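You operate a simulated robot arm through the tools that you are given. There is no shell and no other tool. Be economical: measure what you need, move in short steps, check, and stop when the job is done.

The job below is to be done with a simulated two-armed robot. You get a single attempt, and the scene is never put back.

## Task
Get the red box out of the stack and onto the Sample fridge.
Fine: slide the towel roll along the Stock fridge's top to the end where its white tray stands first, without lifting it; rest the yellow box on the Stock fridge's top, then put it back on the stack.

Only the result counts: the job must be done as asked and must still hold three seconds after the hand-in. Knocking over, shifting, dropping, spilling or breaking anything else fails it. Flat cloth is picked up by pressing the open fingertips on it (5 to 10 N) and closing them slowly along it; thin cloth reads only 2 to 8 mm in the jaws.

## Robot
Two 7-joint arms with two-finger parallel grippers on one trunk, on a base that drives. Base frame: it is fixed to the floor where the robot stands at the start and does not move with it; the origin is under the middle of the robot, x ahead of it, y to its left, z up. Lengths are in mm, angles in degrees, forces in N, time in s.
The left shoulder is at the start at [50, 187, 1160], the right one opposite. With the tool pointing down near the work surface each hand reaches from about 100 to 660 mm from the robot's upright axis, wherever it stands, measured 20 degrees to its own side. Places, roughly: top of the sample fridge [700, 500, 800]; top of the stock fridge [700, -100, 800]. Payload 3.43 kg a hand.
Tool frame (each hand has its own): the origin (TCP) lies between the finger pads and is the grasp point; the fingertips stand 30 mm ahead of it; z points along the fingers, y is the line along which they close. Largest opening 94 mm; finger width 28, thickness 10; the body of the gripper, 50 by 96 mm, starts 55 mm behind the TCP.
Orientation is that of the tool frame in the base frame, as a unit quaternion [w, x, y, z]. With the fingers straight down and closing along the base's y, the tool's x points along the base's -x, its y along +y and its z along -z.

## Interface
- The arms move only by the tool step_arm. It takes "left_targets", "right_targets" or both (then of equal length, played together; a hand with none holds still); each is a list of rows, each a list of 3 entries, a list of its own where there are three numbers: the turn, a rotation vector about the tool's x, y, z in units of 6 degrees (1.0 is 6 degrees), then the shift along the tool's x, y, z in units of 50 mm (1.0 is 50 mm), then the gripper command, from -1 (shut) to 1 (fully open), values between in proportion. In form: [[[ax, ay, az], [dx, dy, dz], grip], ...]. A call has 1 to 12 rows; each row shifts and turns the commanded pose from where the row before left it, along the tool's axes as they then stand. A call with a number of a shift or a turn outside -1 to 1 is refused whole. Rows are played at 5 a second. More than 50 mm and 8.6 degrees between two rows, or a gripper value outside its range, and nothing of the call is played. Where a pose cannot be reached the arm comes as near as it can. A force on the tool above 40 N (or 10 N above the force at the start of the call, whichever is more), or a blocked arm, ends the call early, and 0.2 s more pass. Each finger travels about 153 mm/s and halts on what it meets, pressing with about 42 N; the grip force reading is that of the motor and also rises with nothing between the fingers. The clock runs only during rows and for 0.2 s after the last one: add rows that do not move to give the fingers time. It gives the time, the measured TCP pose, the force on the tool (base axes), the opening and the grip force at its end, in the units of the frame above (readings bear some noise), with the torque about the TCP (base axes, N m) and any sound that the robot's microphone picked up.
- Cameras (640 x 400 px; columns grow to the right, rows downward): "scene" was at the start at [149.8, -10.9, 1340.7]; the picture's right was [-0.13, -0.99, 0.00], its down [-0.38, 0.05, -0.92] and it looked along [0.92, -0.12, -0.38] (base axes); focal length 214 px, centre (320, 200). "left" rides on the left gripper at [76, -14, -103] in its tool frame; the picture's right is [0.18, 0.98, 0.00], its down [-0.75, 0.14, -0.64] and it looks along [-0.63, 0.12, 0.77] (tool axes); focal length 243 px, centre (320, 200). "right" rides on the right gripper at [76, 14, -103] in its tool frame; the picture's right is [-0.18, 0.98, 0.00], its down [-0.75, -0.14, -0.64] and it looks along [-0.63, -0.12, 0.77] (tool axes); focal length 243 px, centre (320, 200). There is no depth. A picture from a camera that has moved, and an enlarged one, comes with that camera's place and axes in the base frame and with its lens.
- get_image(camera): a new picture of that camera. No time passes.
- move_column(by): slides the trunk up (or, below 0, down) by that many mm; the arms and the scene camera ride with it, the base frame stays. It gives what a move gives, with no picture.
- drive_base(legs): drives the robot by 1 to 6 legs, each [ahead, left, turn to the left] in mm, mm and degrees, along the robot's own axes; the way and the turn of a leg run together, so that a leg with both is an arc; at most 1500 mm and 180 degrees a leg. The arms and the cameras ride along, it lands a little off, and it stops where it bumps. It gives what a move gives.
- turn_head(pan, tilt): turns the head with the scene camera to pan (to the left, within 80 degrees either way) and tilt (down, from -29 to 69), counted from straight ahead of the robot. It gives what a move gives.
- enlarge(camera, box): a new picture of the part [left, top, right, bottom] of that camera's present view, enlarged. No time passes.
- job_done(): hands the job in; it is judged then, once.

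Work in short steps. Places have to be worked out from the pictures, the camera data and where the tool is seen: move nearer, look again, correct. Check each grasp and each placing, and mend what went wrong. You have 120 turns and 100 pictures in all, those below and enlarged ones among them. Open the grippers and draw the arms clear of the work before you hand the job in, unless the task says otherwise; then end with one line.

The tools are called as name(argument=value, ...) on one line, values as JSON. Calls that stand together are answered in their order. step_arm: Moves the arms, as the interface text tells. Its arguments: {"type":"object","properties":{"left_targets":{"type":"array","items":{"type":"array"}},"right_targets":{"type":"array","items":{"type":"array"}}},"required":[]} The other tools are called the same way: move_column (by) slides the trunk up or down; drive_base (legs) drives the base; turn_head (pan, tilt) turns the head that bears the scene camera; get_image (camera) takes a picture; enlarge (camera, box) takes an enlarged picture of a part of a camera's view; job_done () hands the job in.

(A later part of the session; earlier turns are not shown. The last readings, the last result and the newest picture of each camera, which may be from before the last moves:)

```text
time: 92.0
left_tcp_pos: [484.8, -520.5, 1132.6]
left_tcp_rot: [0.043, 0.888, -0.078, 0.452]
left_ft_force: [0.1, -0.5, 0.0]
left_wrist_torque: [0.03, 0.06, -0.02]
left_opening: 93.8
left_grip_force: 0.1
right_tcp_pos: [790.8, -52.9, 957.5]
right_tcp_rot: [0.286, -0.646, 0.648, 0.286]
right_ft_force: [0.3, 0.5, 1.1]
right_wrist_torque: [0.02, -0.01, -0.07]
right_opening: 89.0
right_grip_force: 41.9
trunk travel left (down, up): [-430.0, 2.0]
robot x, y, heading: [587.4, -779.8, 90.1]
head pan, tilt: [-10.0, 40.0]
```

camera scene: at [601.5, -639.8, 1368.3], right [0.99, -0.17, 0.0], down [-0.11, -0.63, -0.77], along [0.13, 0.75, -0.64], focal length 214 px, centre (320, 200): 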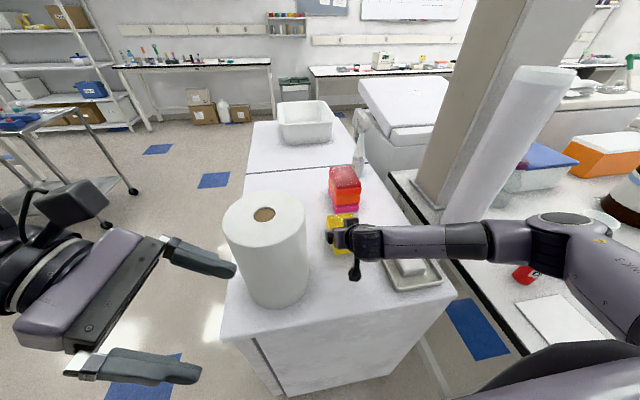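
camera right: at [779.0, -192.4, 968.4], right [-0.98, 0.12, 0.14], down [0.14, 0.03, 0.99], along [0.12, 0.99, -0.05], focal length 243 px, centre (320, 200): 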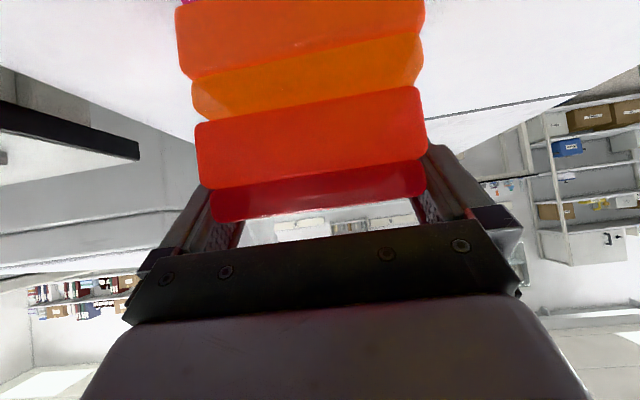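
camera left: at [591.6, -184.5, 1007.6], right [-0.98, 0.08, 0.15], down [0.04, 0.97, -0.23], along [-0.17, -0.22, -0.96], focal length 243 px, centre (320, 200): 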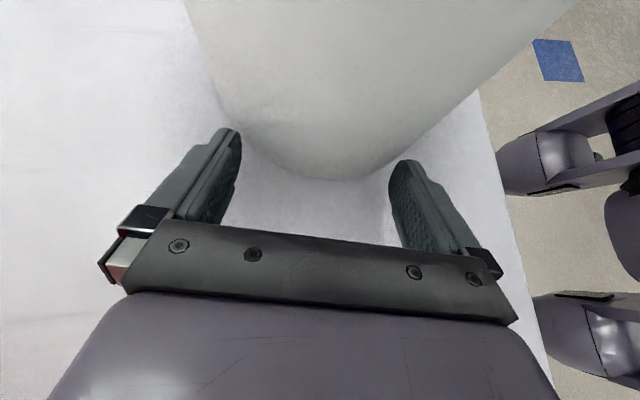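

Red is gripped (89 mm, 42 N). I lift it straight up 60 mm and look.

step_arm(right_targets=[[[0, 0, 0], [-0.075, 0, -0.067], -1], [[0, 0, 0], [-0.149, 0, -0.134], -1], [[0, 0, 0], [-0.149, 0, -0.134], -1], [[0, 0, 0], [-0.298, 0, -0.268], -1], [[0, 0, 0], [-0.298, 0, -0.268], -1], [[0, 0, 0], [0, 0, 0], -1]])

get_image(camera="right")

get_image(camera="scene")

```text
time: 93.4
left_tcp_pos: [485.7, -519.1, 1133.9]
left_tcp_rot: [0.043, 0.887, -0.078, 0.453]
left_ft_force: [0.6, 0.3, -0.5]
left_wrist_torque: [0.02, -0.02, -0.01]
left_opening: 94.0
left_grip_force: 0.1
right_tcp_pos: [792.1, -51.5, 1022.1]
right_tcp_rot: [-0.286, 0.647, -0.646, -0.287]
right_ft_force: [0.6, -0.1, -0.8]
right_wrist_torque: [-0.03, -0.03, -0.04]
right_opening: 89.0
right_grip_force: 42.5
trunk travel left (down, up): [-430.0, 2.0]
robot x, y, heading: [589.0, -785.5, 89.7]
head pan, tilt: [-10.0, 40.0]
```

```text
38 pictures are left
camera right: at [777.8, -178.9, 1033.3], right [-0.98, 0.12, 0.14], down [0.14, 0.03, 0.99], along [0.12, 0.99, -0.05], focal length 243 px, centre (320, 200)
```

right: 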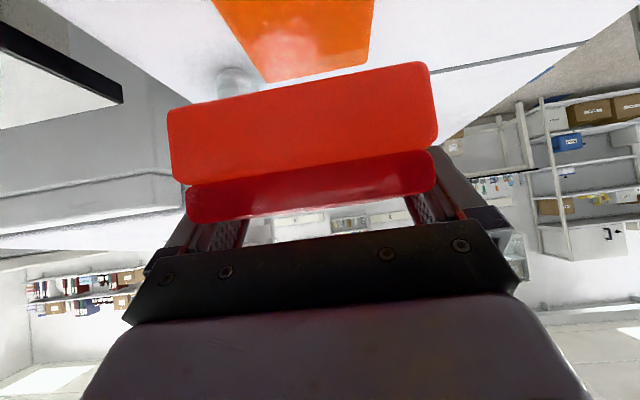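

```text
37 pictures are left
camera scene: at [601.7, -639.9, 1368.3], right [0.99, -0.17, 0.0], down [-0.11, -0.63, -0.77], along [0.13, 0.75, -0.64], focal length 214 px, centre (320, 200)
```

scene: 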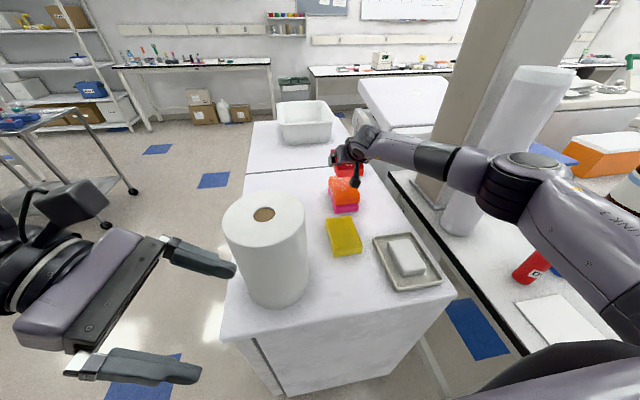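

Red is out; orange and pink stand. I raise 80 mm and draw the hand back toward me over the free part of the fridge.

step_arm(right_targets=[[[0, 0, 0], [-0.6, 0, -0.535], -1], [[0, 0, 0], [-0.6, 0, -0.535], -1], [[0, 0, 0], [0.6, 0, -0.67], -1], [[0, 0, 0], [0.6, 0, -0.67], -1], [[0, 0, 0], [0.6, 0, -0.67], -1], [[0, 0, 0], [0.6, 0, -0.67], -1], [[0, 0, 0], [0.6, 0, -0.67], -1], [[0, 0, 0], [0.6, 0, -0.67], -1], [[0, 0, 0], [0, 0, 0], -1]])

get_image(camera="scene")

```text
time: 95.4
left_tcp_pos: [485.4, -517.9, 1133.0]
left_tcp_rot: [0.044, 0.888, -0.08, 0.452]
left_ft_force: [0.8, 0.6, 0.2]
left_wrist_torque: [0.01, 0.0, 0.01]
left_opening: 94.1
left_grip_force: 0.0
right_tcp_pos: [790.5, -320.4, 1102.2]
right_tcp_rot: [-0.286, 0.647, -0.646, -0.287]
right_ft_force: [-0.3, 0.6, -1.4]
right_wrist_torque: [-0.02, 0.02, 0.01]
right_opening: 88.8
right_grip_force: 42.2
trunk travel left (down, up): [-430.0, 2.0]
robot x, y, heading: [588.3, -782.8, 90.2]
head pan, tilt: [-10.0, 40.0]
```

```text
36 pictures are left
camera scene: at [601.5, -639.8, 1368.3], right [0.99, -0.17, 0.0], down [-0.11, -0.63, -0.77], along [0.13, 0.75, -0.64], focal length 214 px, centre (320, 200)
```

scene: 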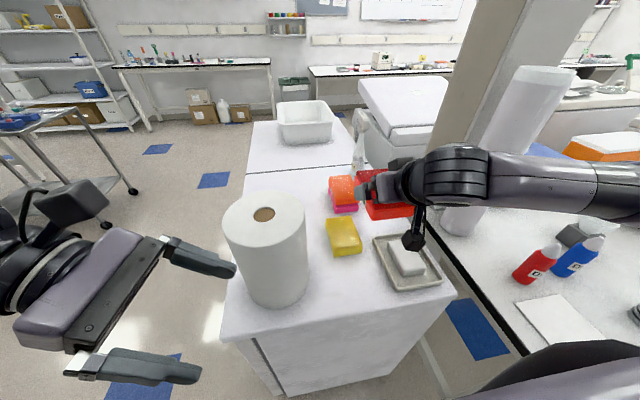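

All clear. I drive back, round the corner and to a spot before the Sample fridge, with the red box held.

drive_base(legs=[[-350, 0, 0], [0, 790, 0], [0, 0, -90], [0, 825, 0], [0, 800, 0]])

get_image(camera="scene")

```text
time: 122.8
left_tcp_pos: [67.0, 613.5, 1133.3]
left_tcp_rot: [-0.354, -0.564, 0.689, -0.285]
left_ft_force: [-0.1, -0.2, -0.1]
left_wrist_torque: [0.02, -0.01, 0.0]
left_opening: 94.0
left_grip_force: 0.0
right_tcp_pos: [259.5, 304.5, 1101.1]
right_tcp_rot: [0.405, 0.01, 0.914, -0.004]
right_ft_force: [0.5, -1.0, -1.5]
right_wrist_torque: [0.0, 0.01, 0.0]
right_opening: 89.0
right_grip_force: 41.8
trunk travel left (down, up): [-430.0, 2.0]
robot x, y, heading: [-197.1, 517.9, -1.1]
head pan, tilt: [-10.0, 40.0]
```

```text
35 pictures are left
camera scene: at [-57.8, 500.9, 1368.3], right [-0.19, -0.98, 0.0], down [-0.63, 0.12, -0.77], along [0.75, -0.15, -0.64], focal length 214 px, centre (320, 200)
```

scene: 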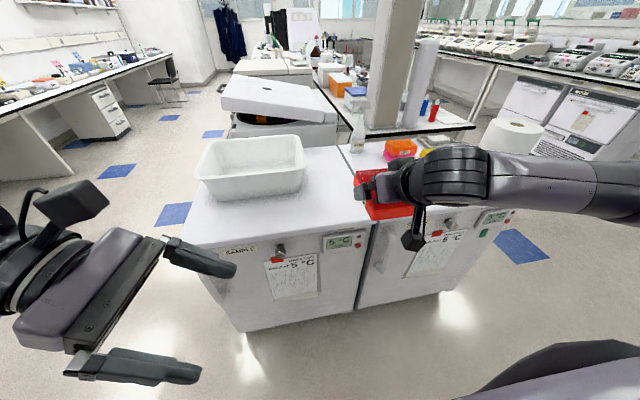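

The free strip of the Sample top is y≈240–430. I straighten the heading and drive ahead so that the box is over about [520,330].

drive_base(legs=[[0, 0, 1.1], [0, 15, 0], [255, 0, 0]])

get_image(camera="right")

get_image(camera="scene")

```text
time: 125.4
left_tcp_pos: [316.0, 631.6, 1133.3]
left_tcp_rot: [-0.351, -0.569, 0.685, -0.288]
left_ft_force: [0.4, -0.2, 0.2]
left_wrist_torque: [0.0, 0.01, -0.02]
left_opening: 94.1
left_grip_force: 0.3
right_tcp_pos: [512.8, 325.3, 1101.8]
right_tcp_rot: [0.406, 0.003, 0.914, 0.0]
right_ft_force: [-0.2, 0.0, -2.1]
right_wrist_torque: [0.0, -0.01, 0.0]
right_opening: 88.7
right_grip_force: 42.1
trunk travel left (down, up): [-430.0, 2.0]
robot x, y, heading: [49.8, 532.6, -0.5]
head pan, tilt: [-10.0, 40.0]
```

```text
34 pictures are left
camera right: at [385.6, 341.6, 1113.9], right [0.13, 0.98, 0.14], down [0.03, -0.14, 0.99], along [0.99, -0.12, -0.05], focal length 243 px, centre (320, 200)
```

right: 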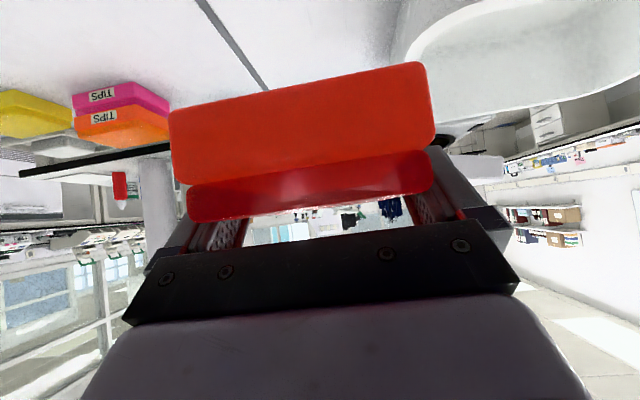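

```text
33 pictures are left
camera scene: at [193.0, 517.1, 1368.2], right [-0.18, -0.98, 0.0], down [-0.63, 0.11, -0.77], along [0.75, -0.14, -0.64], focal length 214 px, centre (320, 200)
```

scene: 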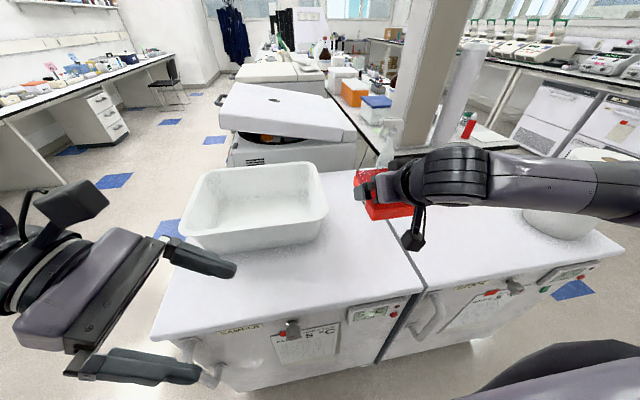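

Position is good (box y≈281–369, tray rim beyond ≈404). I lower 205 mm toward the Sample top.

step_arm(right_targets=[[[0, 0, 0], [0.447, 0, 0.402], -1], [[0, 0, 0], [0.447, 0, 0.402], -1], [[0, 0, 0], [0.447, 0, 0.402], -1], [[0, 0, 0], [0.447, 0, 0.402], -1], [[0, 0, 0], [0.447, 0, 0.402], -1], [[0, 0, 0], [0.447, 0, 0.402], -1], [[0, 0, 0], [0.372, 0, 0.335], -1], [[0, 0, 0], [0, 0, 0], -1]])

get_image(camera="right")

get_image(camera="scene")

```text
time: 127.2
left_tcp_pos: [316.2, 633.3, 1132.5]
left_tcp_rot: [-0.352, -0.569, 0.685, -0.289]
left_ft_force: [0.1, -0.2, 0.5]
left_wrist_torque: [-0.06, 0.0, -0.01]
left_opening: 94.0
left_grip_force: 0.0
right_tcp_pos: [517.2, 337.5, 906.9]
right_tcp_rot: [0.403, 0.004, 0.915, -0.005]
right_ft_force: [-0.1, 0.7, 0.0]
right_wrist_torque: [0.02, 0.03, -0.05]
right_opening: 89.0
right_grip_force: 41.8
right hand out of reach, approached as far as the arm can: row 7
trunk travel left (down, up): [-430.0, 2.0]
robot x, y, heading: [49.7, 532.3, -0.2]
head pan, tilt: [-10.0, 40.0]
```

```text
32 pictures are left
camera right: at [390.9, 352.4, 919.9], right [0.13, 0.98, 0.13], down [0.03, -0.14, 0.99], along [0.99, -0.13, -0.05], focal length 243 px, centre (320, 200)
```

right: 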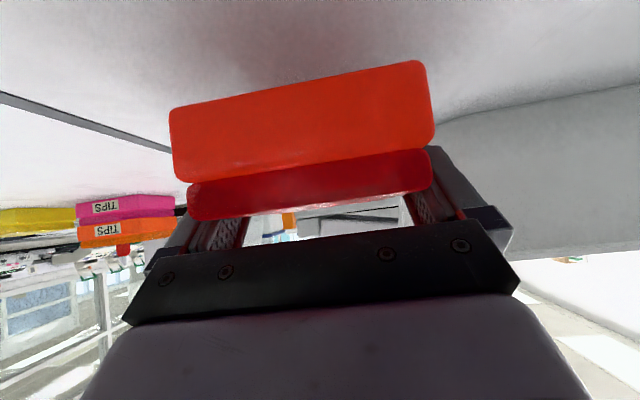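

```text
31 pictures are left
camera scene: at [192.2, 519.3, 1368.4], right [-0.18, -0.98, 0.0], down [-0.63, 0.11, -0.77], along [0.75, -0.14, -0.64], focal length 214 px, centre (320, 200)
```

scene: 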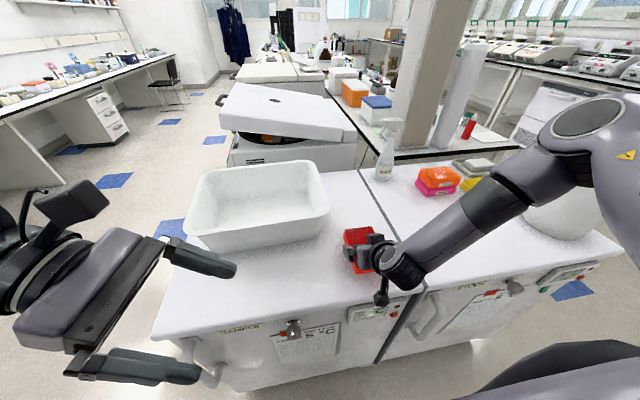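

The arm's joint range ends here; I lower with the trunk instead, 22 mm.

move_column(by=-22)

```text
time: 127.8
left_tcp_pos: [315.8, 633.1, 1111.9]
left_tcp_rot: [-0.351, -0.569, 0.686, -0.287]
left_ft_force: [-0.5, 0.7, -0.2]
left_wrist_torque: [-0.05, 0.01, 0.02]
left_opening: 94.0
left_grip_force: 0.2
right_tcp_pos: [517.1, 336.2, 884.2]
right_tcp_rot: [0.403, 0.004, 0.915, -0.003]
right_ft_force: [-0.1, 0.0, -2.2]
right_wrist_torque: [0.04, -0.01, 0.02]
right_opening: 88.8
right_grip_force: 42.3
trunk travel left (down, up): [-408.0, 24.0]
robot x, y, heading: [52.2, 530.2, -0.4]
head pan, tilt: [-10.0, 40.0]
```

No contact yet; I lower in small trunk steps and read the force.

move_column(by=-4)

```text
time: 128.4
left_tcp_pos: [316.1, 631.6, 1106.7]
left_tcp_rot: [-0.351, -0.569, 0.686, -0.287]
left_ft_force: [-1.1, -0.4, 0.7]
left_wrist_torque: [0.0, 0.02, -0.01]
left_opening: 94.1
left_grip_force: 0.1
right_tcp_pos: [518.1, 334.9, 880.0]
right_tcp_rot: [0.403, 0.003, 0.915, -0.003]
right_ft_force: [0.3, -0.7, -1.3]
right_wrist_torque: [0.0, -0.01, 0.01]
right_opening: 88.6
right_grip_force: 42.2
trunk travel left (down, up): [-404.0, 28.0]
robot x, y, heading: [48.6, 534.6, -0.3]
head pan, tilt: [-10.0, 40.0]
```

move_column(by=-3)

get_image(camera="right")

```text
time: 128.9
left_tcp_pos: [314.0, 632.0, 1105.4]
left_tcp_rot: [-0.35, -0.57, 0.686, -0.288]
left_ft_force: [-0.5, -0.2, 0.0]
left_wrist_torque: [-0.02, 0.0, 0.01]
left_opening: 94.0
left_grip_force: 0.1
right_tcp_pos: [517.3, 334.4, 880.5]
right_tcp_rot: [0.405, 0.004, 0.914, -0.003]
right_ft_force: [-4.2, -4.0, 14.5]
right_wrist_torque: [0.68, -0.13, 0.19]
right_opening: 88.7
right_grip_force: 41.9
trunk travel left (down, up): [-401.0, 31.0]
robot x, y, heading: [51.2, 533.2, -0.4]
head pan, tilt: [-10.0, 40.0]
```

```text
30 pictures are left
camera right: at [390.7, 351.4, 892.2], right [0.13, 0.98, 0.14], down [0.03, -0.14, 0.99], along [0.99, -0.13, -0.05], focal length 243 px, centre (320, 200)
```

right: 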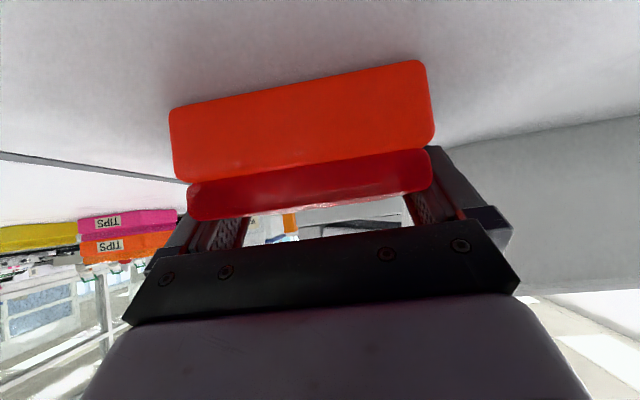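

Contact at z≈880 (14 N). I release gradually, raising the hand slightly as the fingers open.

step_arm(right_targets=[[[0, 0, 0], [-0.015, 0, -0.013], 0.85], [[0, 0, 0], [0, 0, 0], 0.9], [[0, 0, 0], [-0.03, 0, -0.027], 0.95], [[0, 0, 0], [-0.03, 0, -0.027], 1], [[0, 0, 0], [-0.03, 0, -0.027], 1], [[0, 0, 0], [0, 0, 0], 1]])

get_image(camera="right")

```text
time: 130.3
left_tcp_pos: [315.5, 631.3, 1103.7]
left_tcp_rot: [-0.351, -0.569, 0.686, -0.288]
left_ft_force: [-0.2, 0.1, -1.4]
left_wrist_torque: [0.03, 0.01, 0.0]
left_opening: 94.1
left_grip_force: 0.0
right_tcp_pos: [517.2, 333.7, 884.9]
right_tcp_rot: [0.403, 0.004, 0.915, -0.003]
right_ft_force: [-0.3, -0.4, -0.4]
right_wrist_torque: [0.01, -0.03, 0.01]
right_opening: 94.1
right_grip_force: 0.1
trunk travel left (down, up): [-401.0, 31.0]
robot x, y, heading: [50.4, 531.7, -0.4]
head pan, tilt: [-10.0, 40.0]
```

```text
29 pictures are left
camera right: at [390.0, 350.4, 897.4], right [0.13, 0.98, 0.13], down [0.04, -0.14, 0.99], along [0.99, -0.13, -0.05], focal length 243 px, centre (320, 200)
```

right: 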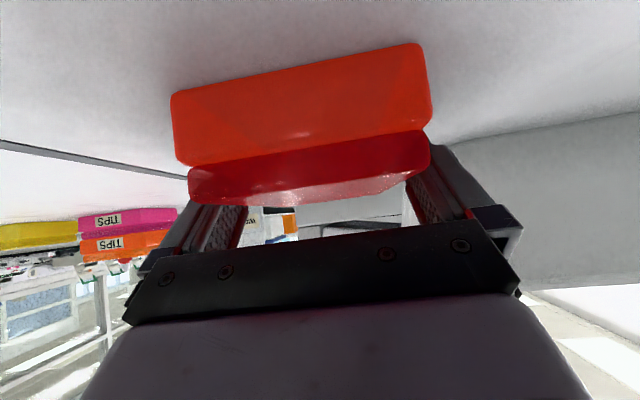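

Red stands free. I retreat along the tool axis and check the scene.

step_arm(right_targets=[[[0, 0, 0], [0, 0, -0.2], 1], [[0, 0, 0], [0, 0, -0.2], 1], [[0, 0, 0], [0, 0, -0.3], 1], [[0, 0, 0], [0, 0, -0.5], 1], [[0, 0, 0], [0, 0, -0.8], 1], [[0, 0, 0], [0, 0, -0.8], 1], [[0, 0, 0], [0, 0, -0.5], 1], [[0, 0, 0], [0, 0, 0], 1]])

get_image(camera="scene")

```text
time: 132.1
left_tcp_pos: [316.5, 632.1, 1105.4]
left_tcp_rot: [-0.352, -0.569, 0.686, -0.287]
left_ft_force: [-0.5, 0.2, -0.1]
left_wrist_torque: [-0.02, 0.01, 0.01]
left_opening: 94.0
left_grip_force: 0.0
right_tcp_pos: [431.5, 350.2, 976.4]
right_tcp_rot: [0.403, 0.005, 0.915, -0.004]
right_ft_force: [-0.2, -0.7, -0.1]
right_wrist_torque: [0.0, 0.02, 0.02]
right_opening: 94.0
right_grip_force: 0.0
right hand out of reach, approached as far as the arm can: row 6, 7
trunk travel left (down, up): [-401.0, 31.0]
robot x, y, heading: [54.2, 533.7, -0.6]
head pan, tilt: [-10.0, 40.0]
```

```text
28 pictures are left
camera scene: at [192.3, 517.0, 1339.3], right [-0.18, -0.98, 0.0], down [-0.63, 0.11, -0.77], along [0.75, -0.14, -0.64], focal length 214 px, centre (320, 200)
```

scene: 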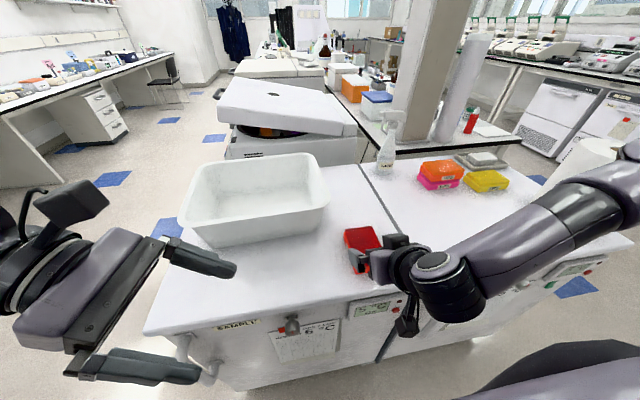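

Red rests on the Sample fridge. I raise the trunk again and drive back round to the Stock fridge's right side.

move_column(by=29)

drive_base(legs=[[-250, 0, 0.5], [0, -833, 0], [0, -833, 0], [0, 0, 90], [0, -790, 0]])

get_image(camera="scene")

```text
time: 132.8
left_tcp_pos: [316.0, 631.4, 1133.2]
left_tcp_rot: [-0.352, -0.569, 0.686, -0.287]
left_ft_force: [0.5, -0.4, 1.2]
left_wrist_torque: [0.0, 0.04, 0.01]
left_opening: 93.8
left_grip_force: 0.1
right_tcp_pos: [432.0, 349.4, 1005.7]
right_tcp_rot: [0.402, 0.004, 0.916, -0.003]
right_ft_force: [0.5, 0.1, 0.8]
right_wrist_torque: [0.01, 0.03, -0.04]
right_opening: 94.1
right_grip_force: 0.1
trunk travel left (down, up): [-430.0, 2.0]
robot x, y, heading: [52.9, 531.9, -0.4]
head pan, tilt: [-10.0, 40.0]
```

```text
time: 159.8
left_tcp_pos: [454.0, -863.5, 1133.3]
left_tcp_rot: [0.042, 0.888, -0.075, 0.452]
left_ft_force: [-0.9, -0.3, 0.2]
left_wrist_torque: [-0.02, -0.03, 0.01]
left_opening: 94.0
left_grip_force: 0.0
right_tcp_pos: [733.7, -743.3, 1005.1]
right_tcp_rot: [-0.284, 0.65, -0.645, -0.285]
right_ft_force: [0.6, -1.6, 0.1]
right_wrist_torque: [-0.01, 0.02, 0.0]
right_opening: 94.2
right_grip_force: 0.1
trunk travel left (down, up): [-430.0, 2.0]
robot x, y, heading: [558.2, -1126.4, 90.7]
head pan, tilt: [-10.0, 40.0]
```

```text
27 pictures are left
camera scene: at [571.3, -984.3, 1368.4], right [0.99, -0.16, 0.0], down [-0.1, -0.63, -0.77], along [0.12, 0.76, -0.64], focal length 214 px, centre (320, 200)
```

scene: 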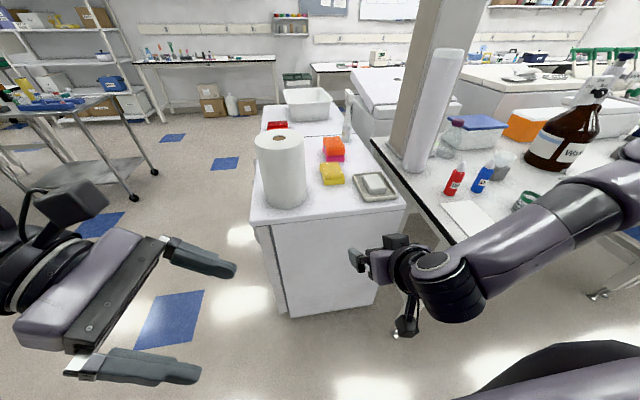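

I raise the hand first, then trim the base to the former working spot.

step_arm(right_targets=[[[0, 0, 0], [-0.72, 0, -0.65], 1], [[0, 0, 0], [-0.72, 0, -0.65], 1], [[0, 0, 0], [-0.6, 0, 0.67], 1], [[0, 0, 0], [-0.5, -0.3, 0.56], 1], [[0, 0, 0], [0, 0, 0], 1]])

drive_base(legs=[[0, -30, -0.7], [343, 0, 0]])

get_image(camera="scene")

get_image(camera="right")

```text
time: 161.1
left_tcp_pos: [453.8, -864.7, 1132.4]
left_tcp_rot: [0.042, 0.888, -0.074, 0.452]
left_ft_force: [-0.2, -0.1, -0.1]
left_wrist_torque: [0.03, 0.0, -0.02]
left_opening: 94.0
left_grip_force: 0.0
right_tcp_pos: [739.9, -649.2, 1103.4]
right_tcp_rot: [-0.285, 0.65, -0.644, -0.285]
right_ft_force: [0.9, -1.1, 0.6]
right_wrist_torque: [-0.01, -0.04, -0.02]
right_opening: 93.9
right_grip_force: 0.2
right hand out of reach, approached as far as the arm can: row 1
trunk travel left (down, up): [-430.0, 2.0]
robot x, y, heading: [559.3, -1125.8, 90.7]
head pan, tilt: [-10.0, 40.0]
```

```text
time: 163.8
left_tcp_pos: [486.2, -523.7, 1134.1]
left_tcp_rot: [0.044, 0.887, -0.079, 0.452]
left_ft_force: [-0.2, 0.0, 0.0]
left_wrist_torque: [-0.02, -0.01, -0.02]
left_opening: 93.9
left_grip_force: 0.1
right_tcp_pos: [775.2, -310.9, 1101.5]
right_tcp_rot: [0.286, -0.646, 0.649, 0.283]
right_ft_force: [0.9, -0.2, -0.5]
right_wrist_torque: [0.03, 0.02, 0.0]
right_opening: 94.0
right_grip_force: 0.1
trunk travel left (down, up): [-430.0, 2.0]
robot x, y, heading: [590.8, -789.9, 90.3]
head pan, tilt: [-10.0, 40.0]
```

```text
26 pictures are left
camera scene: at [602.0, -643.6, 1368.3], right [0.98, -0.17, 0.0], down [-0.11, -0.63, -0.77], along [0.13, 0.75, -0.64], focal length 214 px, centre (320, 200)
```

scene: 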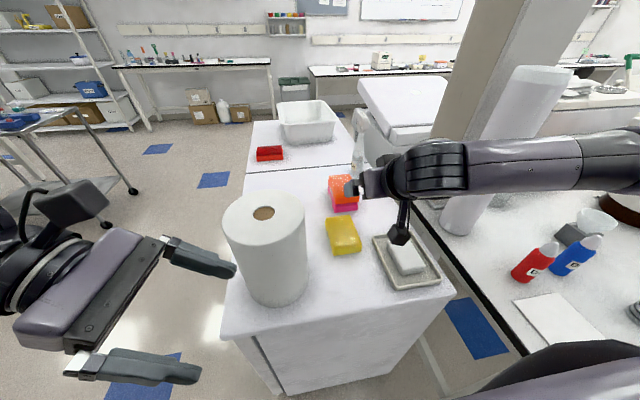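

```text
25 pictures are left
camera right: at [761.1, -437.5, 1114.4], right [-0.98, 0.13, 0.13], down [0.14, 0.04, 0.99], along [0.12, 0.99, -0.05], focal length 243 px, centre (320, 200)
```

right: 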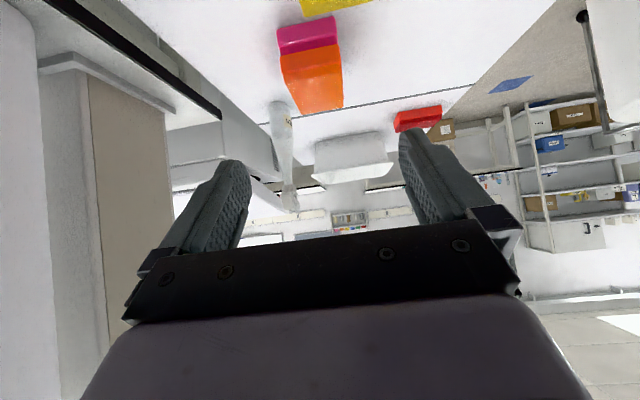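

I zoom on the yellow box to get its place and yaw.

enlarge(camera="scene", box=[300, 165, 400, 265])

```text
4.00 times, centred on (350, 215) of scene
camera zoom: at [602.0, -643.6, 1368.3], right [0.98, -0.17, 0.0], down [-0.11, -0.63, -0.77], along [0.13, 0.75, -0.64], focal length 858 px, centre (200, 140)
```

zoom: 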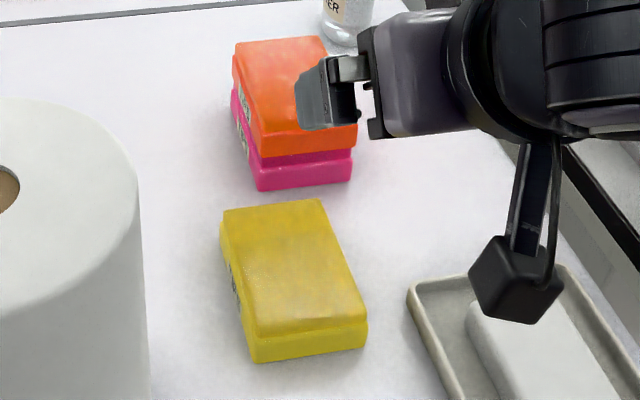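

Yellow: x≈704–790 (centre 747), near end y≈-280, yaw ≈0. I move to 30 mm before it and lower to z≈930.

step_arm(right_targets=[[[0, 0, 0], [0.57, 0.112, 0.33], 1], [[0, 0, 0], [0.57, 0.112, 0.33], 1], [[0, 0, 0], [0.57, 0.112, 0.33], 1], [[0, 0, 0], [0.57, 0.112, 0.33], 1], [[0, 0, 0], [0.57, 0.112, 0.33], 1], [[0, 0, 0], [0, 0, 0], 1]])

enlarge(camera="right", box=[160, 0, 480, 200])

```text
time: 165.2
left_tcp_pos: [486.9, -523.6, 1134.0]
left_tcp_rot: [0.044, 0.888, -0.079, 0.451]
left_ft_force: [-0.2, -0.4, 0.4]
left_wrist_torque: [0.03, 0.03, 0.03]
left_opening: 94.2
left_grip_force: 0.1
right_tcp_pos: [746.8, -347.0, 940.6]
right_tcp_rot: [0.286, -0.647, 0.648, 0.283]
right_ft_force: [-0.7, 0.7, 0.1]
right_wrist_torque: [0.01, 0.01, -0.01]
right_opening: 93.9
right_grip_force: 0.1
trunk travel left (down, up): [-430.0, 2.0]
robot x, y, heading: [590.9, -786.7, 90.1]
head pan, tilt: [-10.0, 40.0]
```

```text
2.00 times, centred on (320, 100) of right
camera zoom: at [731.7, -473.8, 952.9], right [-0.98, 0.13, 0.13], down [0.14, 0.04, 0.99], along [0.12, 0.99, -0.05], focal length 485 px, centre (320, 400)
```

zoom: 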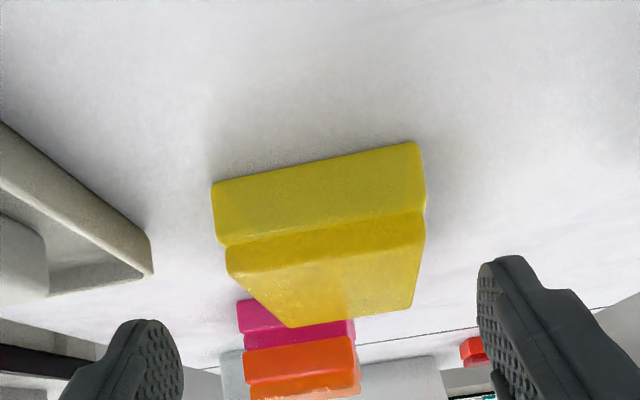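

Yellow centre x≈745.3, bottom z≈846. I shift -1.5 mm in x, lower 56 mm and advance 45 mm.

step_arm(right_targets=[[[0, 0, 0], [0.278, 0.03, 0.25], 1], [[0, 0, 0], [0.278, 0, 0.25], 1], [[0, 0, 0], [0.278, 0, 0.25], 1], [[0, 0, 0], [0, 0, 0], 1], [[0, 0, 0], [-0.134, 0, 0.149], 1], [[0, 0, 0], [-0.134, 0, 0.149], 1], [[0, 0, 0], [-0.134, 0, 0.149], 1], [[0, 0, 0], [-0.134, 0, 0.149], 1], [[0, 0, 0], [0, 0, 0], 1], [[0, 0, 0], [0, 0, 0], 1]])

enlarge(camera="right", box=[160, 50, 480, 250])

```text
time: 167.4
left_tcp_pos: [485.6, -523.3, 1132.8]
left_tcp_rot: [0.043, 0.887, -0.079, 0.452]
left_ft_force: [-0.4, -0.3, 0.5]
left_wrist_torque: [-0.01, 0.03, -0.02]
left_opening: 93.9
left_grip_force: 0.2
right_tcp_pos: [746.2, -306.3, 885.5]
right_tcp_rot: [0.286, -0.646, 0.648, 0.284]
right_ft_force: [0.5, -0.6, -0.1]
right_wrist_torque: [0.03, -0.01, -0.01]
right_opening: 94.1
right_grip_force: 0.0
trunk travel left (down, up): [-430.0, 2.0]
robot x, y, heading: [585.9, -788.6, 90.1]
head pan, tilt: [-10.0, 40.0]
```

```text
2.00 times, centred on (320, 150) of right
camera zoom: at [732.0, -433.2, 898.1], right [-0.98, 0.13, 0.13], down [0.14, 0.04, 0.99], along [0.12, 0.99, -0.05], focal length 485 px, centre (320, 300)
```

zoom: 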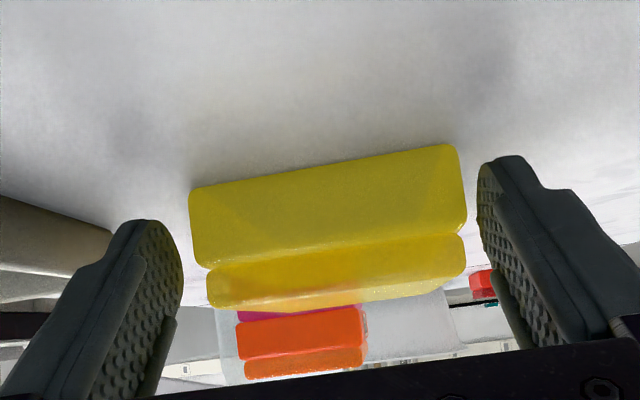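

Centred between the fingers. I advance 66 mm slowly.

step_arm(right_targets=[[[0, 0, 0], [-0.08, 0, 0.0894], 1], [[0, 0, 0], [-0.08, 0, 0.0894], 1], [[0, 0, 0], [-0.08, 0, 0.0894], 1], [[0, 0, 0], [-0.08, 0, 0.0894], 1], [[0, 0, 0], [-0.08, 0, 0.0894], 1], [[0, 0, 0], [-0.08, 0, 0.0894], 1], [[0, 0, 0], [-0.08, 0, 0.0894], 1], [[0, 0, 0], [-0.08, 0, 0.0894], 1], [[0, 0, 0], [-0.08, 0, 0.0894], 1], [[0, 0, 0], [-0.08, 0, 0.0894], 1], [[0, 0, 0], [-0.08, 0, 0.0894], 1], [[0, 0, 0], [0, 0, 0], 1]])

get_image(camera="right")

```text
time: 170.0
left_tcp_pos: [485.3, -523.6, 1132.9]
left_tcp_rot: [0.044, 0.887, -0.079, 0.452]
left_ft_force: [0.2, -0.4, 0.1]
left_wrist_torque: [0.03, -0.03, 0.02]
left_opening: 94.1
left_grip_force: 0.0
right_tcp_pos: [747.3, -241.5, 884.4]
right_tcp_rot: [0.287, -0.646, 0.648, 0.284]
right_ft_force: [0.4, -0.8, -0.2]
right_wrist_torque: [-0.03, -0.01, -0.01]
right_opening: 94.1
right_grip_force: 0.1
trunk travel left (down, up): [-430.0, 2.0]
robot x, y, heading: [587.9, -787.8, 90.2]
head pan, tilt: [-10.0, 40.0]
```

```text
21 pictures are left
camera right: at [732.6, -368.2, 896.0], right [-0.98, 0.13, 0.13], down [0.14, 0.04, 0.99], along [0.12, 0.99, -0.05], focal length 243 px, centre (320, 200)
```

right: 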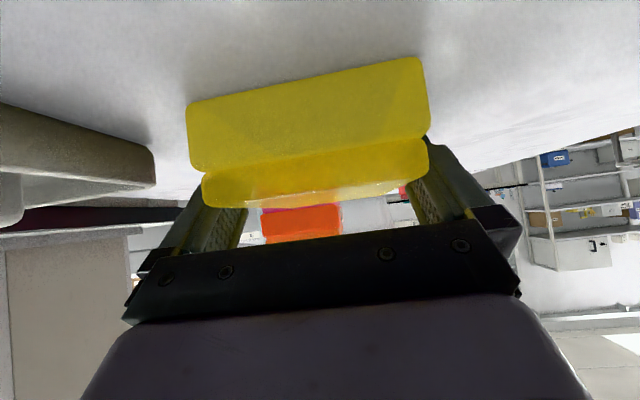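

Straddled without force. I close on the yellow box and lift it 60 mm.

step_arm(right_targets=[[[0, 0, 0], [0, 0, 0], 0.93], [[0, 0, 0], [0, 0, 0], 0.9], [[0, 0, 0], [0, 0, 0], 0.87], [[0, 0, 0], [0, 0, 0], 0.84], [[0, 0, 0], [0, 0, 0], 0.5], [[0, 0, 0], [0, 0, 0], -1], [[0, 0, 0], [0, 0, 0], -1], [[0, 0, 0], [-0.149, 0, -0.134], -1], [[0, 0, 0], [-0.149, 0, -0.134], -1], [[0, 0, 0], [-0.298, 0, -0.268], -1], [[0, 0, 0], [-0.298, 0, -0.268], -1], [[0, 0, 0], [0, 0, 0], -1]])

get_image(camera="right")

```text
time: 172.6
left_tcp_pos: [486.2, -522.8, 1133.8]
left_tcp_rot: [0.044, 0.888, -0.079, 0.452]
left_ft_force: [-0.1, -0.5, 0.3]
left_wrist_torque: [0.0, 0.03, 0.01]
left_opening: 93.9
left_grip_force: 0.0
right_tcp_pos: [746.8, -241.1, 945.0]
right_tcp_rot: [0.286, -0.646, 0.649, 0.282]
right_ft_force: [-0.3, 0.9, -0.9]
right_wrist_torque: [-0.02, 0.01, 0.02]
right_opening: 88.7
right_grip_force: 42.1
trunk travel left (down, up): [-430.0, 2.0]
robot x, y, heading: [588.9, -787.2, 90.1]
head pan, tilt: [-10.0, 40.0]
```

```text
20 pictures are left
camera right: at [732.9, -367.0, 958.1], right [-0.98, 0.13, 0.13], down [0.14, 0.04, 0.99], along [0.12, 0.99, -0.05], focal length 243 px, centre (320, 200)
```

right: 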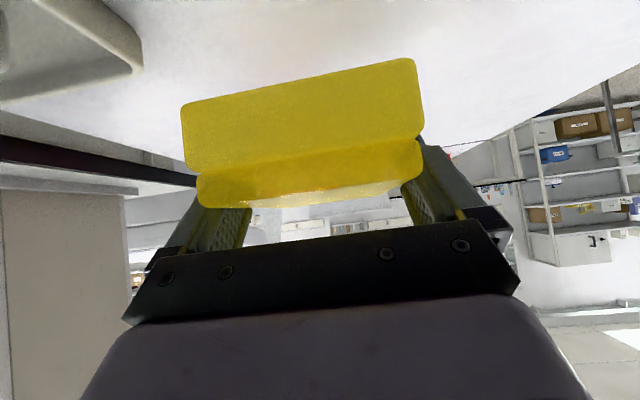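

Yellow is held. I raise it and move toward x≈790, stopping before the stack to measure the orange box.

step_arm(right_targets=[[[0, 0, 0], [-0.557, 0, -0.5], -1], [[0, 0, 0], [-0.557, 0, -0.5], -1], [[0, 0, 0], [-0.38, -0.287, 0.42], -1], [[0, 0, 0], [-0.38, -0.287, 0.42], -1], [[0, 0, 0], [-0.38, -0.287, 0.42], -1], [[0, 0, 0], [0, 0, 0], -1]])

get_image(camera="right")

```text
time: 174.0
left_tcp_pos: [486.1, -522.4, 1133.1]
left_tcp_rot: [0.044, 0.888, -0.079, 0.452]
left_ft_force: [0.4, 0.2, 0.3]
left_wrist_torque: [0.01, 0.01, 0.01]
left_opening: 94.2
left_grip_force: 0.0
right_tcp_pos: [790.3, -151.8, 1018.7]
right_tcp_rot: [0.286, -0.646, 0.648, 0.283]
right_ft_force: [-0.9, 0.0, -1.7]
right_wrist_torque: [0.04, -0.01, 0.0]
right_opening: 88.5
right_grip_force: 41.4
trunk travel left (down, up): [-430.0, 2.0]
robot x, y, heading: [585.5, -786.6, 90.5]
head pan, tilt: [-10.0, 40.0]
```

```text
19 pictures are left
camera right: at [776.2, -278.3, 1031.8], right [-0.98, 0.13, 0.13], down [0.14, 0.04, 0.99], along [0.12, 0.99, -0.05], focal length 243 px, centre (320, 200)
```

right: 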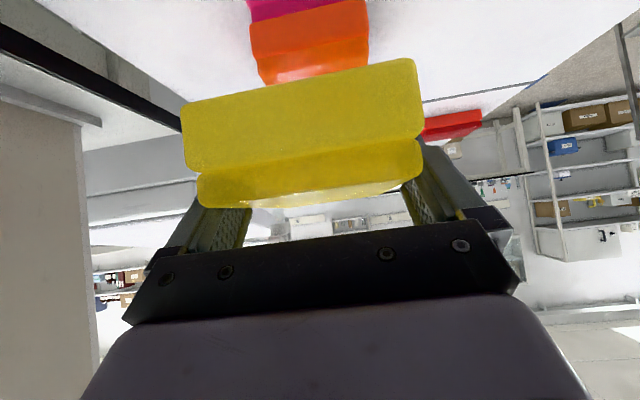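

Orange: centre x≈789, near end ≈-102. I move forward 88 mm above it, then lower to just above contact.

step_arm(right_targets=[[[0, 0, 0], [-0.295, 0.02, 0.327], -1], [[0, 0, 0], [-0.295, 0, 0.327], -1], [[0, 0, 0], [-0.295, 0, 0.327], -1], [[0, 0, 0], [-0.295, 0, 0.327], -1], [[0, 0, 0], [0, 0, 0], -1], [[0, 0, 0], [0.223, 0, 0.2], -1], [[0, 0, 0], [0.223, 0, 0.2], -1], [[0, 0, 0], [0.149, 0, 0.134], -1], [[0, 0, 0], [0, 0, 0], -1]])

get_image(camera="right")

enlarge(camera="scene", box=[300, 130, 400, 230])

```text
time: 176.0
left_tcp_pos: [486.3, -522.8, 1132.7]
left_tcp_rot: [0.044, 0.887, -0.079, 0.452]
left_ft_force: [-0.8, -0.2, -0.2]
left_wrist_torque: [-0.01, 0.02, -0.02]
left_opening: 93.9
left_grip_force: 0.1
right_tcp_pos: [791.4, -65.8, 976.7]
right_tcp_rot: [0.287, -0.646, 0.648, 0.283]
right_ft_force: [-0.1, -0.2, -0.3]
right_wrist_torque: [0.03, 0.0, 0.0]
right_opening: 88.4
right_grip_force: 41.7
trunk travel left (down, up): [-430.0, 2.0]
robot x, y, heading: [589.6, -787.4, 90.1]
head pan, tilt: [-10.0, 40.0]
```

```text
18 pictures are left
camera right: at [776.3, -192.3, 989.9], right [-0.98, 0.13, 0.13], down [0.14, 0.04, 0.99], along [0.12, 0.99, -0.05], focal length 243 px, centre (320, 200)
```

right: 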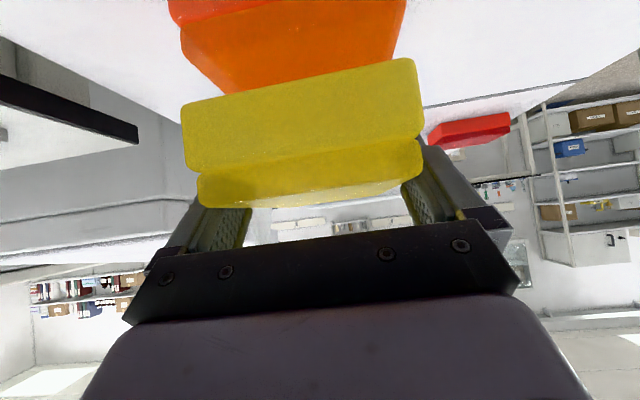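

```text
4.00 times, centred on (350, 180) of scene
camera zoom: at [602.1, -644.1, 1368.3], right [0.98, -0.17, 0.0], down [-0.11, -0.63, -0.77], along [0.13, 0.75, -0.64], focal length 858 px, centre (200, 280)
```

zoom: 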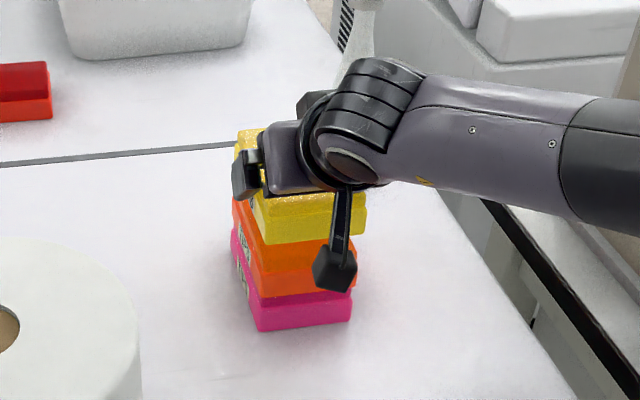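

Slightly (+2–3 mm) off in x; I correct and lower 8 mm.

step_arm(right_targets=[[[0, 0, 0], [0, 0.05, 0], -1], [[0, 0, 0], [0.06, 0, 0.0535], -1], [[0, 0, 0], [0.06, 0, 0.0535], -1], [[0, 0, 0], [0, 0, 0], -1]])

```text
time: 177.0
left_tcp_pos: [486.3, -523.0, 1133.3]
left_tcp_rot: [0.044, 0.888, -0.08, 0.451]
left_ft_force: [0.3, -0.6, -0.1]
left_wrist_torque: [0.01, 0.0, -0.01]
left_opening: 94.2
left_grip_force: 0.1
right_tcp_pos: [787.8, -66.9, 968.7]
right_tcp_rot: [0.286, -0.647, 0.648, 0.283]
right_ft_force: [-0.1, 0.2, -1.4]
right_wrist_torque: [-0.02, -0.02, -0.03]
right_opening: 88.5
right_grip_force: 42.1
trunk travel left (down, up): [-430.0, 2.0]
robot x, y, heading: [589.0, -786.8, 89.8]
head pan, tilt: [-10.0, 40.0]
```

step_arm(right_targets=[[[0, 0, 0], [-0.01, -0.02, 0.07], -1], [[0, 0, 0], [0.022, 0, 0.02], -1], [[0, 0, 0], [0, 0, 0], -1]])

get_image(camera="right")

```text
time: 177.8
left_tcp_pos: [486.2, -523.1, 1132.5]
left_tcp_rot: [0.044, 0.888, -0.08, 0.451]
left_ft_force: [-0.3, -0.6, -0.9]
left_wrist_torque: [-0.02, -0.04, 0.01]
left_opening: 94.2
left_grip_force: 0.0
right_tcp_pos: [789.1, -63.7, 965.1]
right_tcp_rot: [0.286, -0.646, 0.648, 0.283]
right_ft_force: [-0.5, -0.7, -1.6]
right_wrist_torque: [-0.02, 0.03, -0.01]
right_opening: 88.5
right_grip_force: 41.7
trunk travel left (down, up): [-430.0, 2.0]
robot x, y, heading: [588.4, -787.5, 90.2]
head pan, tilt: [-10.0, 40.0]
```

```text
16 pictures are left
camera right: at [774.0, -190.5, 978.0], right [-0.98, 0.13, 0.13], down [0.14, 0.04, 0.99], along [0.12, 0.99, -0.05], focal length 243 px, centre (320, 200)
```

right: 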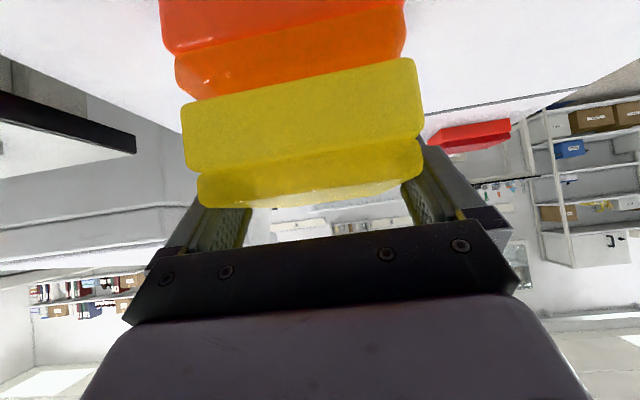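

Alignment is nearly as original. Almost in contact; I lower in 1 mm steps.

step_arm(right_targets=[[[0, 0, 0], [0.015, -0.02, 0.0134], -1], [[0, 0, 0], [0.015, 0, 0.0134], -1], [[0, 0, 0], [0, 0, 0], -1]])

```text
time: 178.6
left_tcp_pos: [486.0, -523.3, 1133.2]
left_tcp_rot: [0.044, 0.888, -0.08, 0.451]
left_ft_force: [-0.1, 0.3, -1.1]
left_wrist_torque: [0.0, 0.0, 0.0]
left_opening: 94.0
left_grip_force: 0.0
right_tcp_pos: [790.3, -64.0, 963.8]
right_tcp_rot: [0.286, -0.646, 0.648, 0.284]
right_ft_force: [-0.3, -1.3, -0.9]
right_wrist_torque: [0.09, 0.04, -0.04]
right_opening: 88.5
right_grip_force: 41.6
trunk travel left (down, up): [-430.0, 2.0]
robot x, y, heading: [590.3, -787.9, 90.1]
head pan, tilt: [-10.0, 40.0]
```

step_arm(right_targets=[[[0, 0, 0], [0.015, 0, 0.0134], -1], [[0, 0, 0], [0.015, 0, 0.0134], -1], [[0, 0, 0], [0, 0, 0], -1]])

enlarge(camera="right", box=[140, 0, 460, 220])

```text
time: 179.4
left_tcp_pos: [486.1, -523.0, 1133.5]
left_tcp_rot: [0.044, 0.888, -0.08, 0.452]
left_ft_force: [-0.1, 0.7, 0.6]
left_wrist_torque: [0.02, 0.05, 0.01]
left_opening: 94.3
left_grip_force: 0.0
right_tcp_pos: [789.5, -63.5, 964.6]
right_tcp_rot: [0.287, -0.646, 0.648, 0.284]
right_ft_force: [-0.4, 0.7, 5.8]
right_wrist_torque: [0.16, 0.28, -0.05]
right_opening: 88.4
right_grip_force: 42.1
trunk travel left (down, up): [-430.0, 2.0]
robot x, y, heading: [586.4, -788.2, 90.1]
head pan, tilt: [-10.0, 40.0]
```

```text
1.82 times, centred on (300, 110) of right
camera zoom: at [774.5, -190.3, 975.0], right [-0.98, 0.13, 0.13], down [0.14, 0.03, 0.99], along [0.12, 0.99, -0.05], focal length 441 px, centre (356, 364)
```

zoom: 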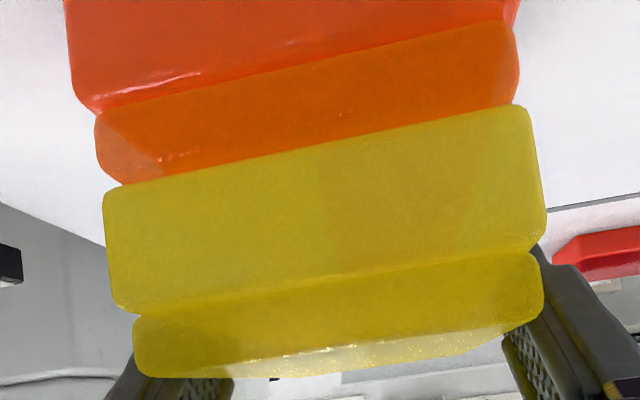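

Gentle contact (≈6 N) on the orange box, well aligned. I release gradually and check.

step_arm(right_targets=[[[0, 0, 0], [0, 0, 0], 0.87], [[0, 0, 0], [0, 0, 0], 0.9], [[0, 0, 0], [0, 0, 0], 0.95], [[0, 0, 0], [0, 0, 0], 1], [[0, 0, 0], [0, 0, 0], 1]])

get_image(camera="right")

```text
time: 180.6
left_tcp_pos: [487.1, -523.1, 1132.9]
left_tcp_rot: [0.045, 0.887, -0.08, 0.453]
left_ft_force: [0.1, -0.4, -1.2]
left_wrist_torque: [0.0, 0.02, 0.02]
left_opening: 94.2
left_grip_force: 0.0
right_tcp_pos: [788.5, -63.7, 961.3]
right_tcp_rot: [0.286, -0.646, 0.649, 0.284]
right_ft_force: [-1.0, -0.1, 0.9]
right_wrist_torque: [0.02, 0.0, -0.01]
right_opening: 93.9
right_grip_force: 0.1
trunk travel left (down, up): [-430.0, 2.0]
robot x, y, heading: [589.4, -791.4, 90.2]
head pan, tilt: [-10.0, 40.0]
```

```text
14 pictures are left
camera right: at [774.5, -190.4, 973.7], right [-0.98, 0.13, 0.13], down [0.14, 0.04, 0.99], along [0.12, 0.99, -0.05], focal length 243 px, centre (320, 200)
```

right: 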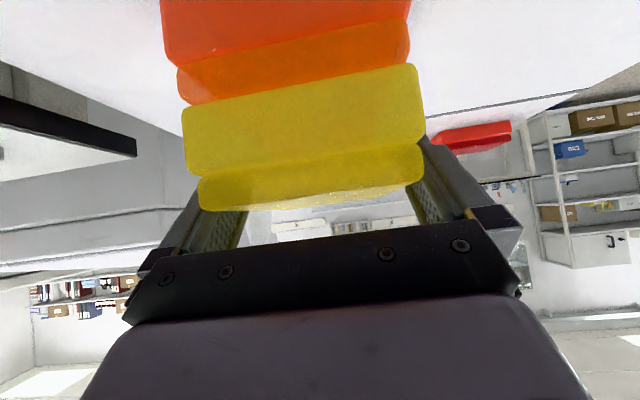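

Released, stack aligned. I withdraw slowly along the tool axis.

step_arm(right_targets=[[[0, 0, 0], [0, 0, -0.12], 1], [[0, 0, 0], [0, 0, -0.12], 1], [[0, 0, 0], [0, 0, -0.2], 1], [[0, 0, 0], [0, 0, -0.2], 1], [[0, 0, 0], [0, 0, -0.3], 1], [[0, 0, 0], [0, 0, -0.5], 1], [[0, 0, 0], [0, 0, -0.8], 1], [[0, 0, 0], [0, 0, -0.8], 1], [[0, 0, 0], [0, 0, -0.8], 1], [[0, 0, 0], [0.5, 0, -0.6], 1], [[0, 0, 0], [0.5, 0, -0.6], 1], [[0, 0, 0], [0, 0, 0], 1]])

get_image(camera="scene")

get_image(camera="right")

```text
time: 183.2
left_tcp_pos: [485.9, -522.8, 1133.8]
left_tcp_rot: [0.044, 0.887, -0.08, 0.452]
left_ft_force: [-0.1, -0.2, -0.2]
left_wrist_torque: [0.0, -0.01, -0.01]
left_opening: 94.1
left_grip_force: 0.0
right_tcp_pos: [786.8, -284.9, 1097.2]
right_tcp_rot: [0.286, -0.646, 0.649, 0.283]
right_ft_force: [0.2, -0.8, 0.4]
right_wrist_torque: [-0.03, 0.01, 0.03]
right_opening: 94.1
right_grip_force: 0.1
trunk travel left (down, up): [-430.0, 2.0]
robot x, y, heading: [586.1, -787.1, 90.2]
head pan, tilt: [-10.0, 40.0]
```

```text
13 pictures are left
camera scene: at [602.0, -644.0, 1368.3], right [0.98, -0.17, 0.0], down [-0.11, -0.63, -0.77], along [0.13, 0.75, -0.64], focal length 214 px, centre (320, 200)
```

scene: 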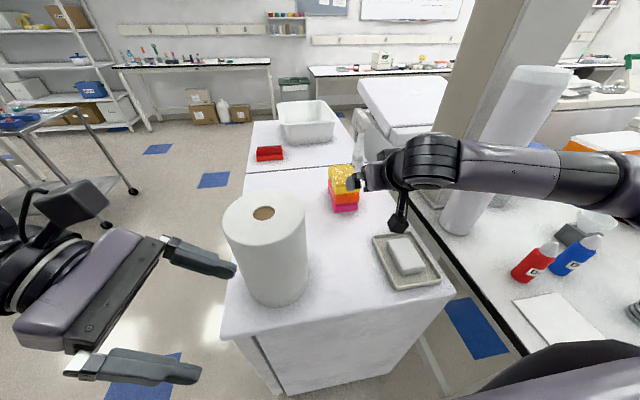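

```text
12 pictures are left
camera right: at [773.2, -411.5, 1110.1], right [-0.98, 0.13, 0.13], down [0.14, 0.04, 0.99], along [0.12, 0.99, -0.05], focal length 243 px, centre (320, 200)
```

right: 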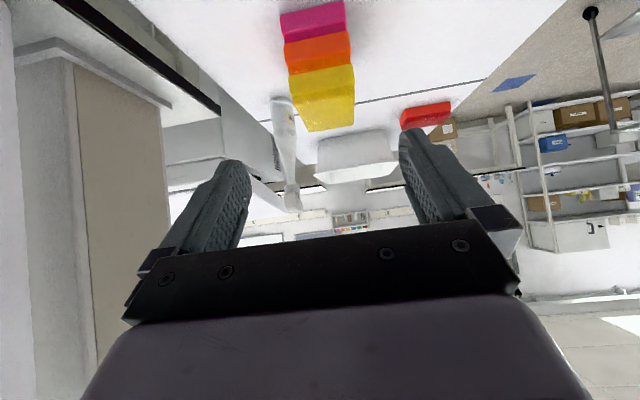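

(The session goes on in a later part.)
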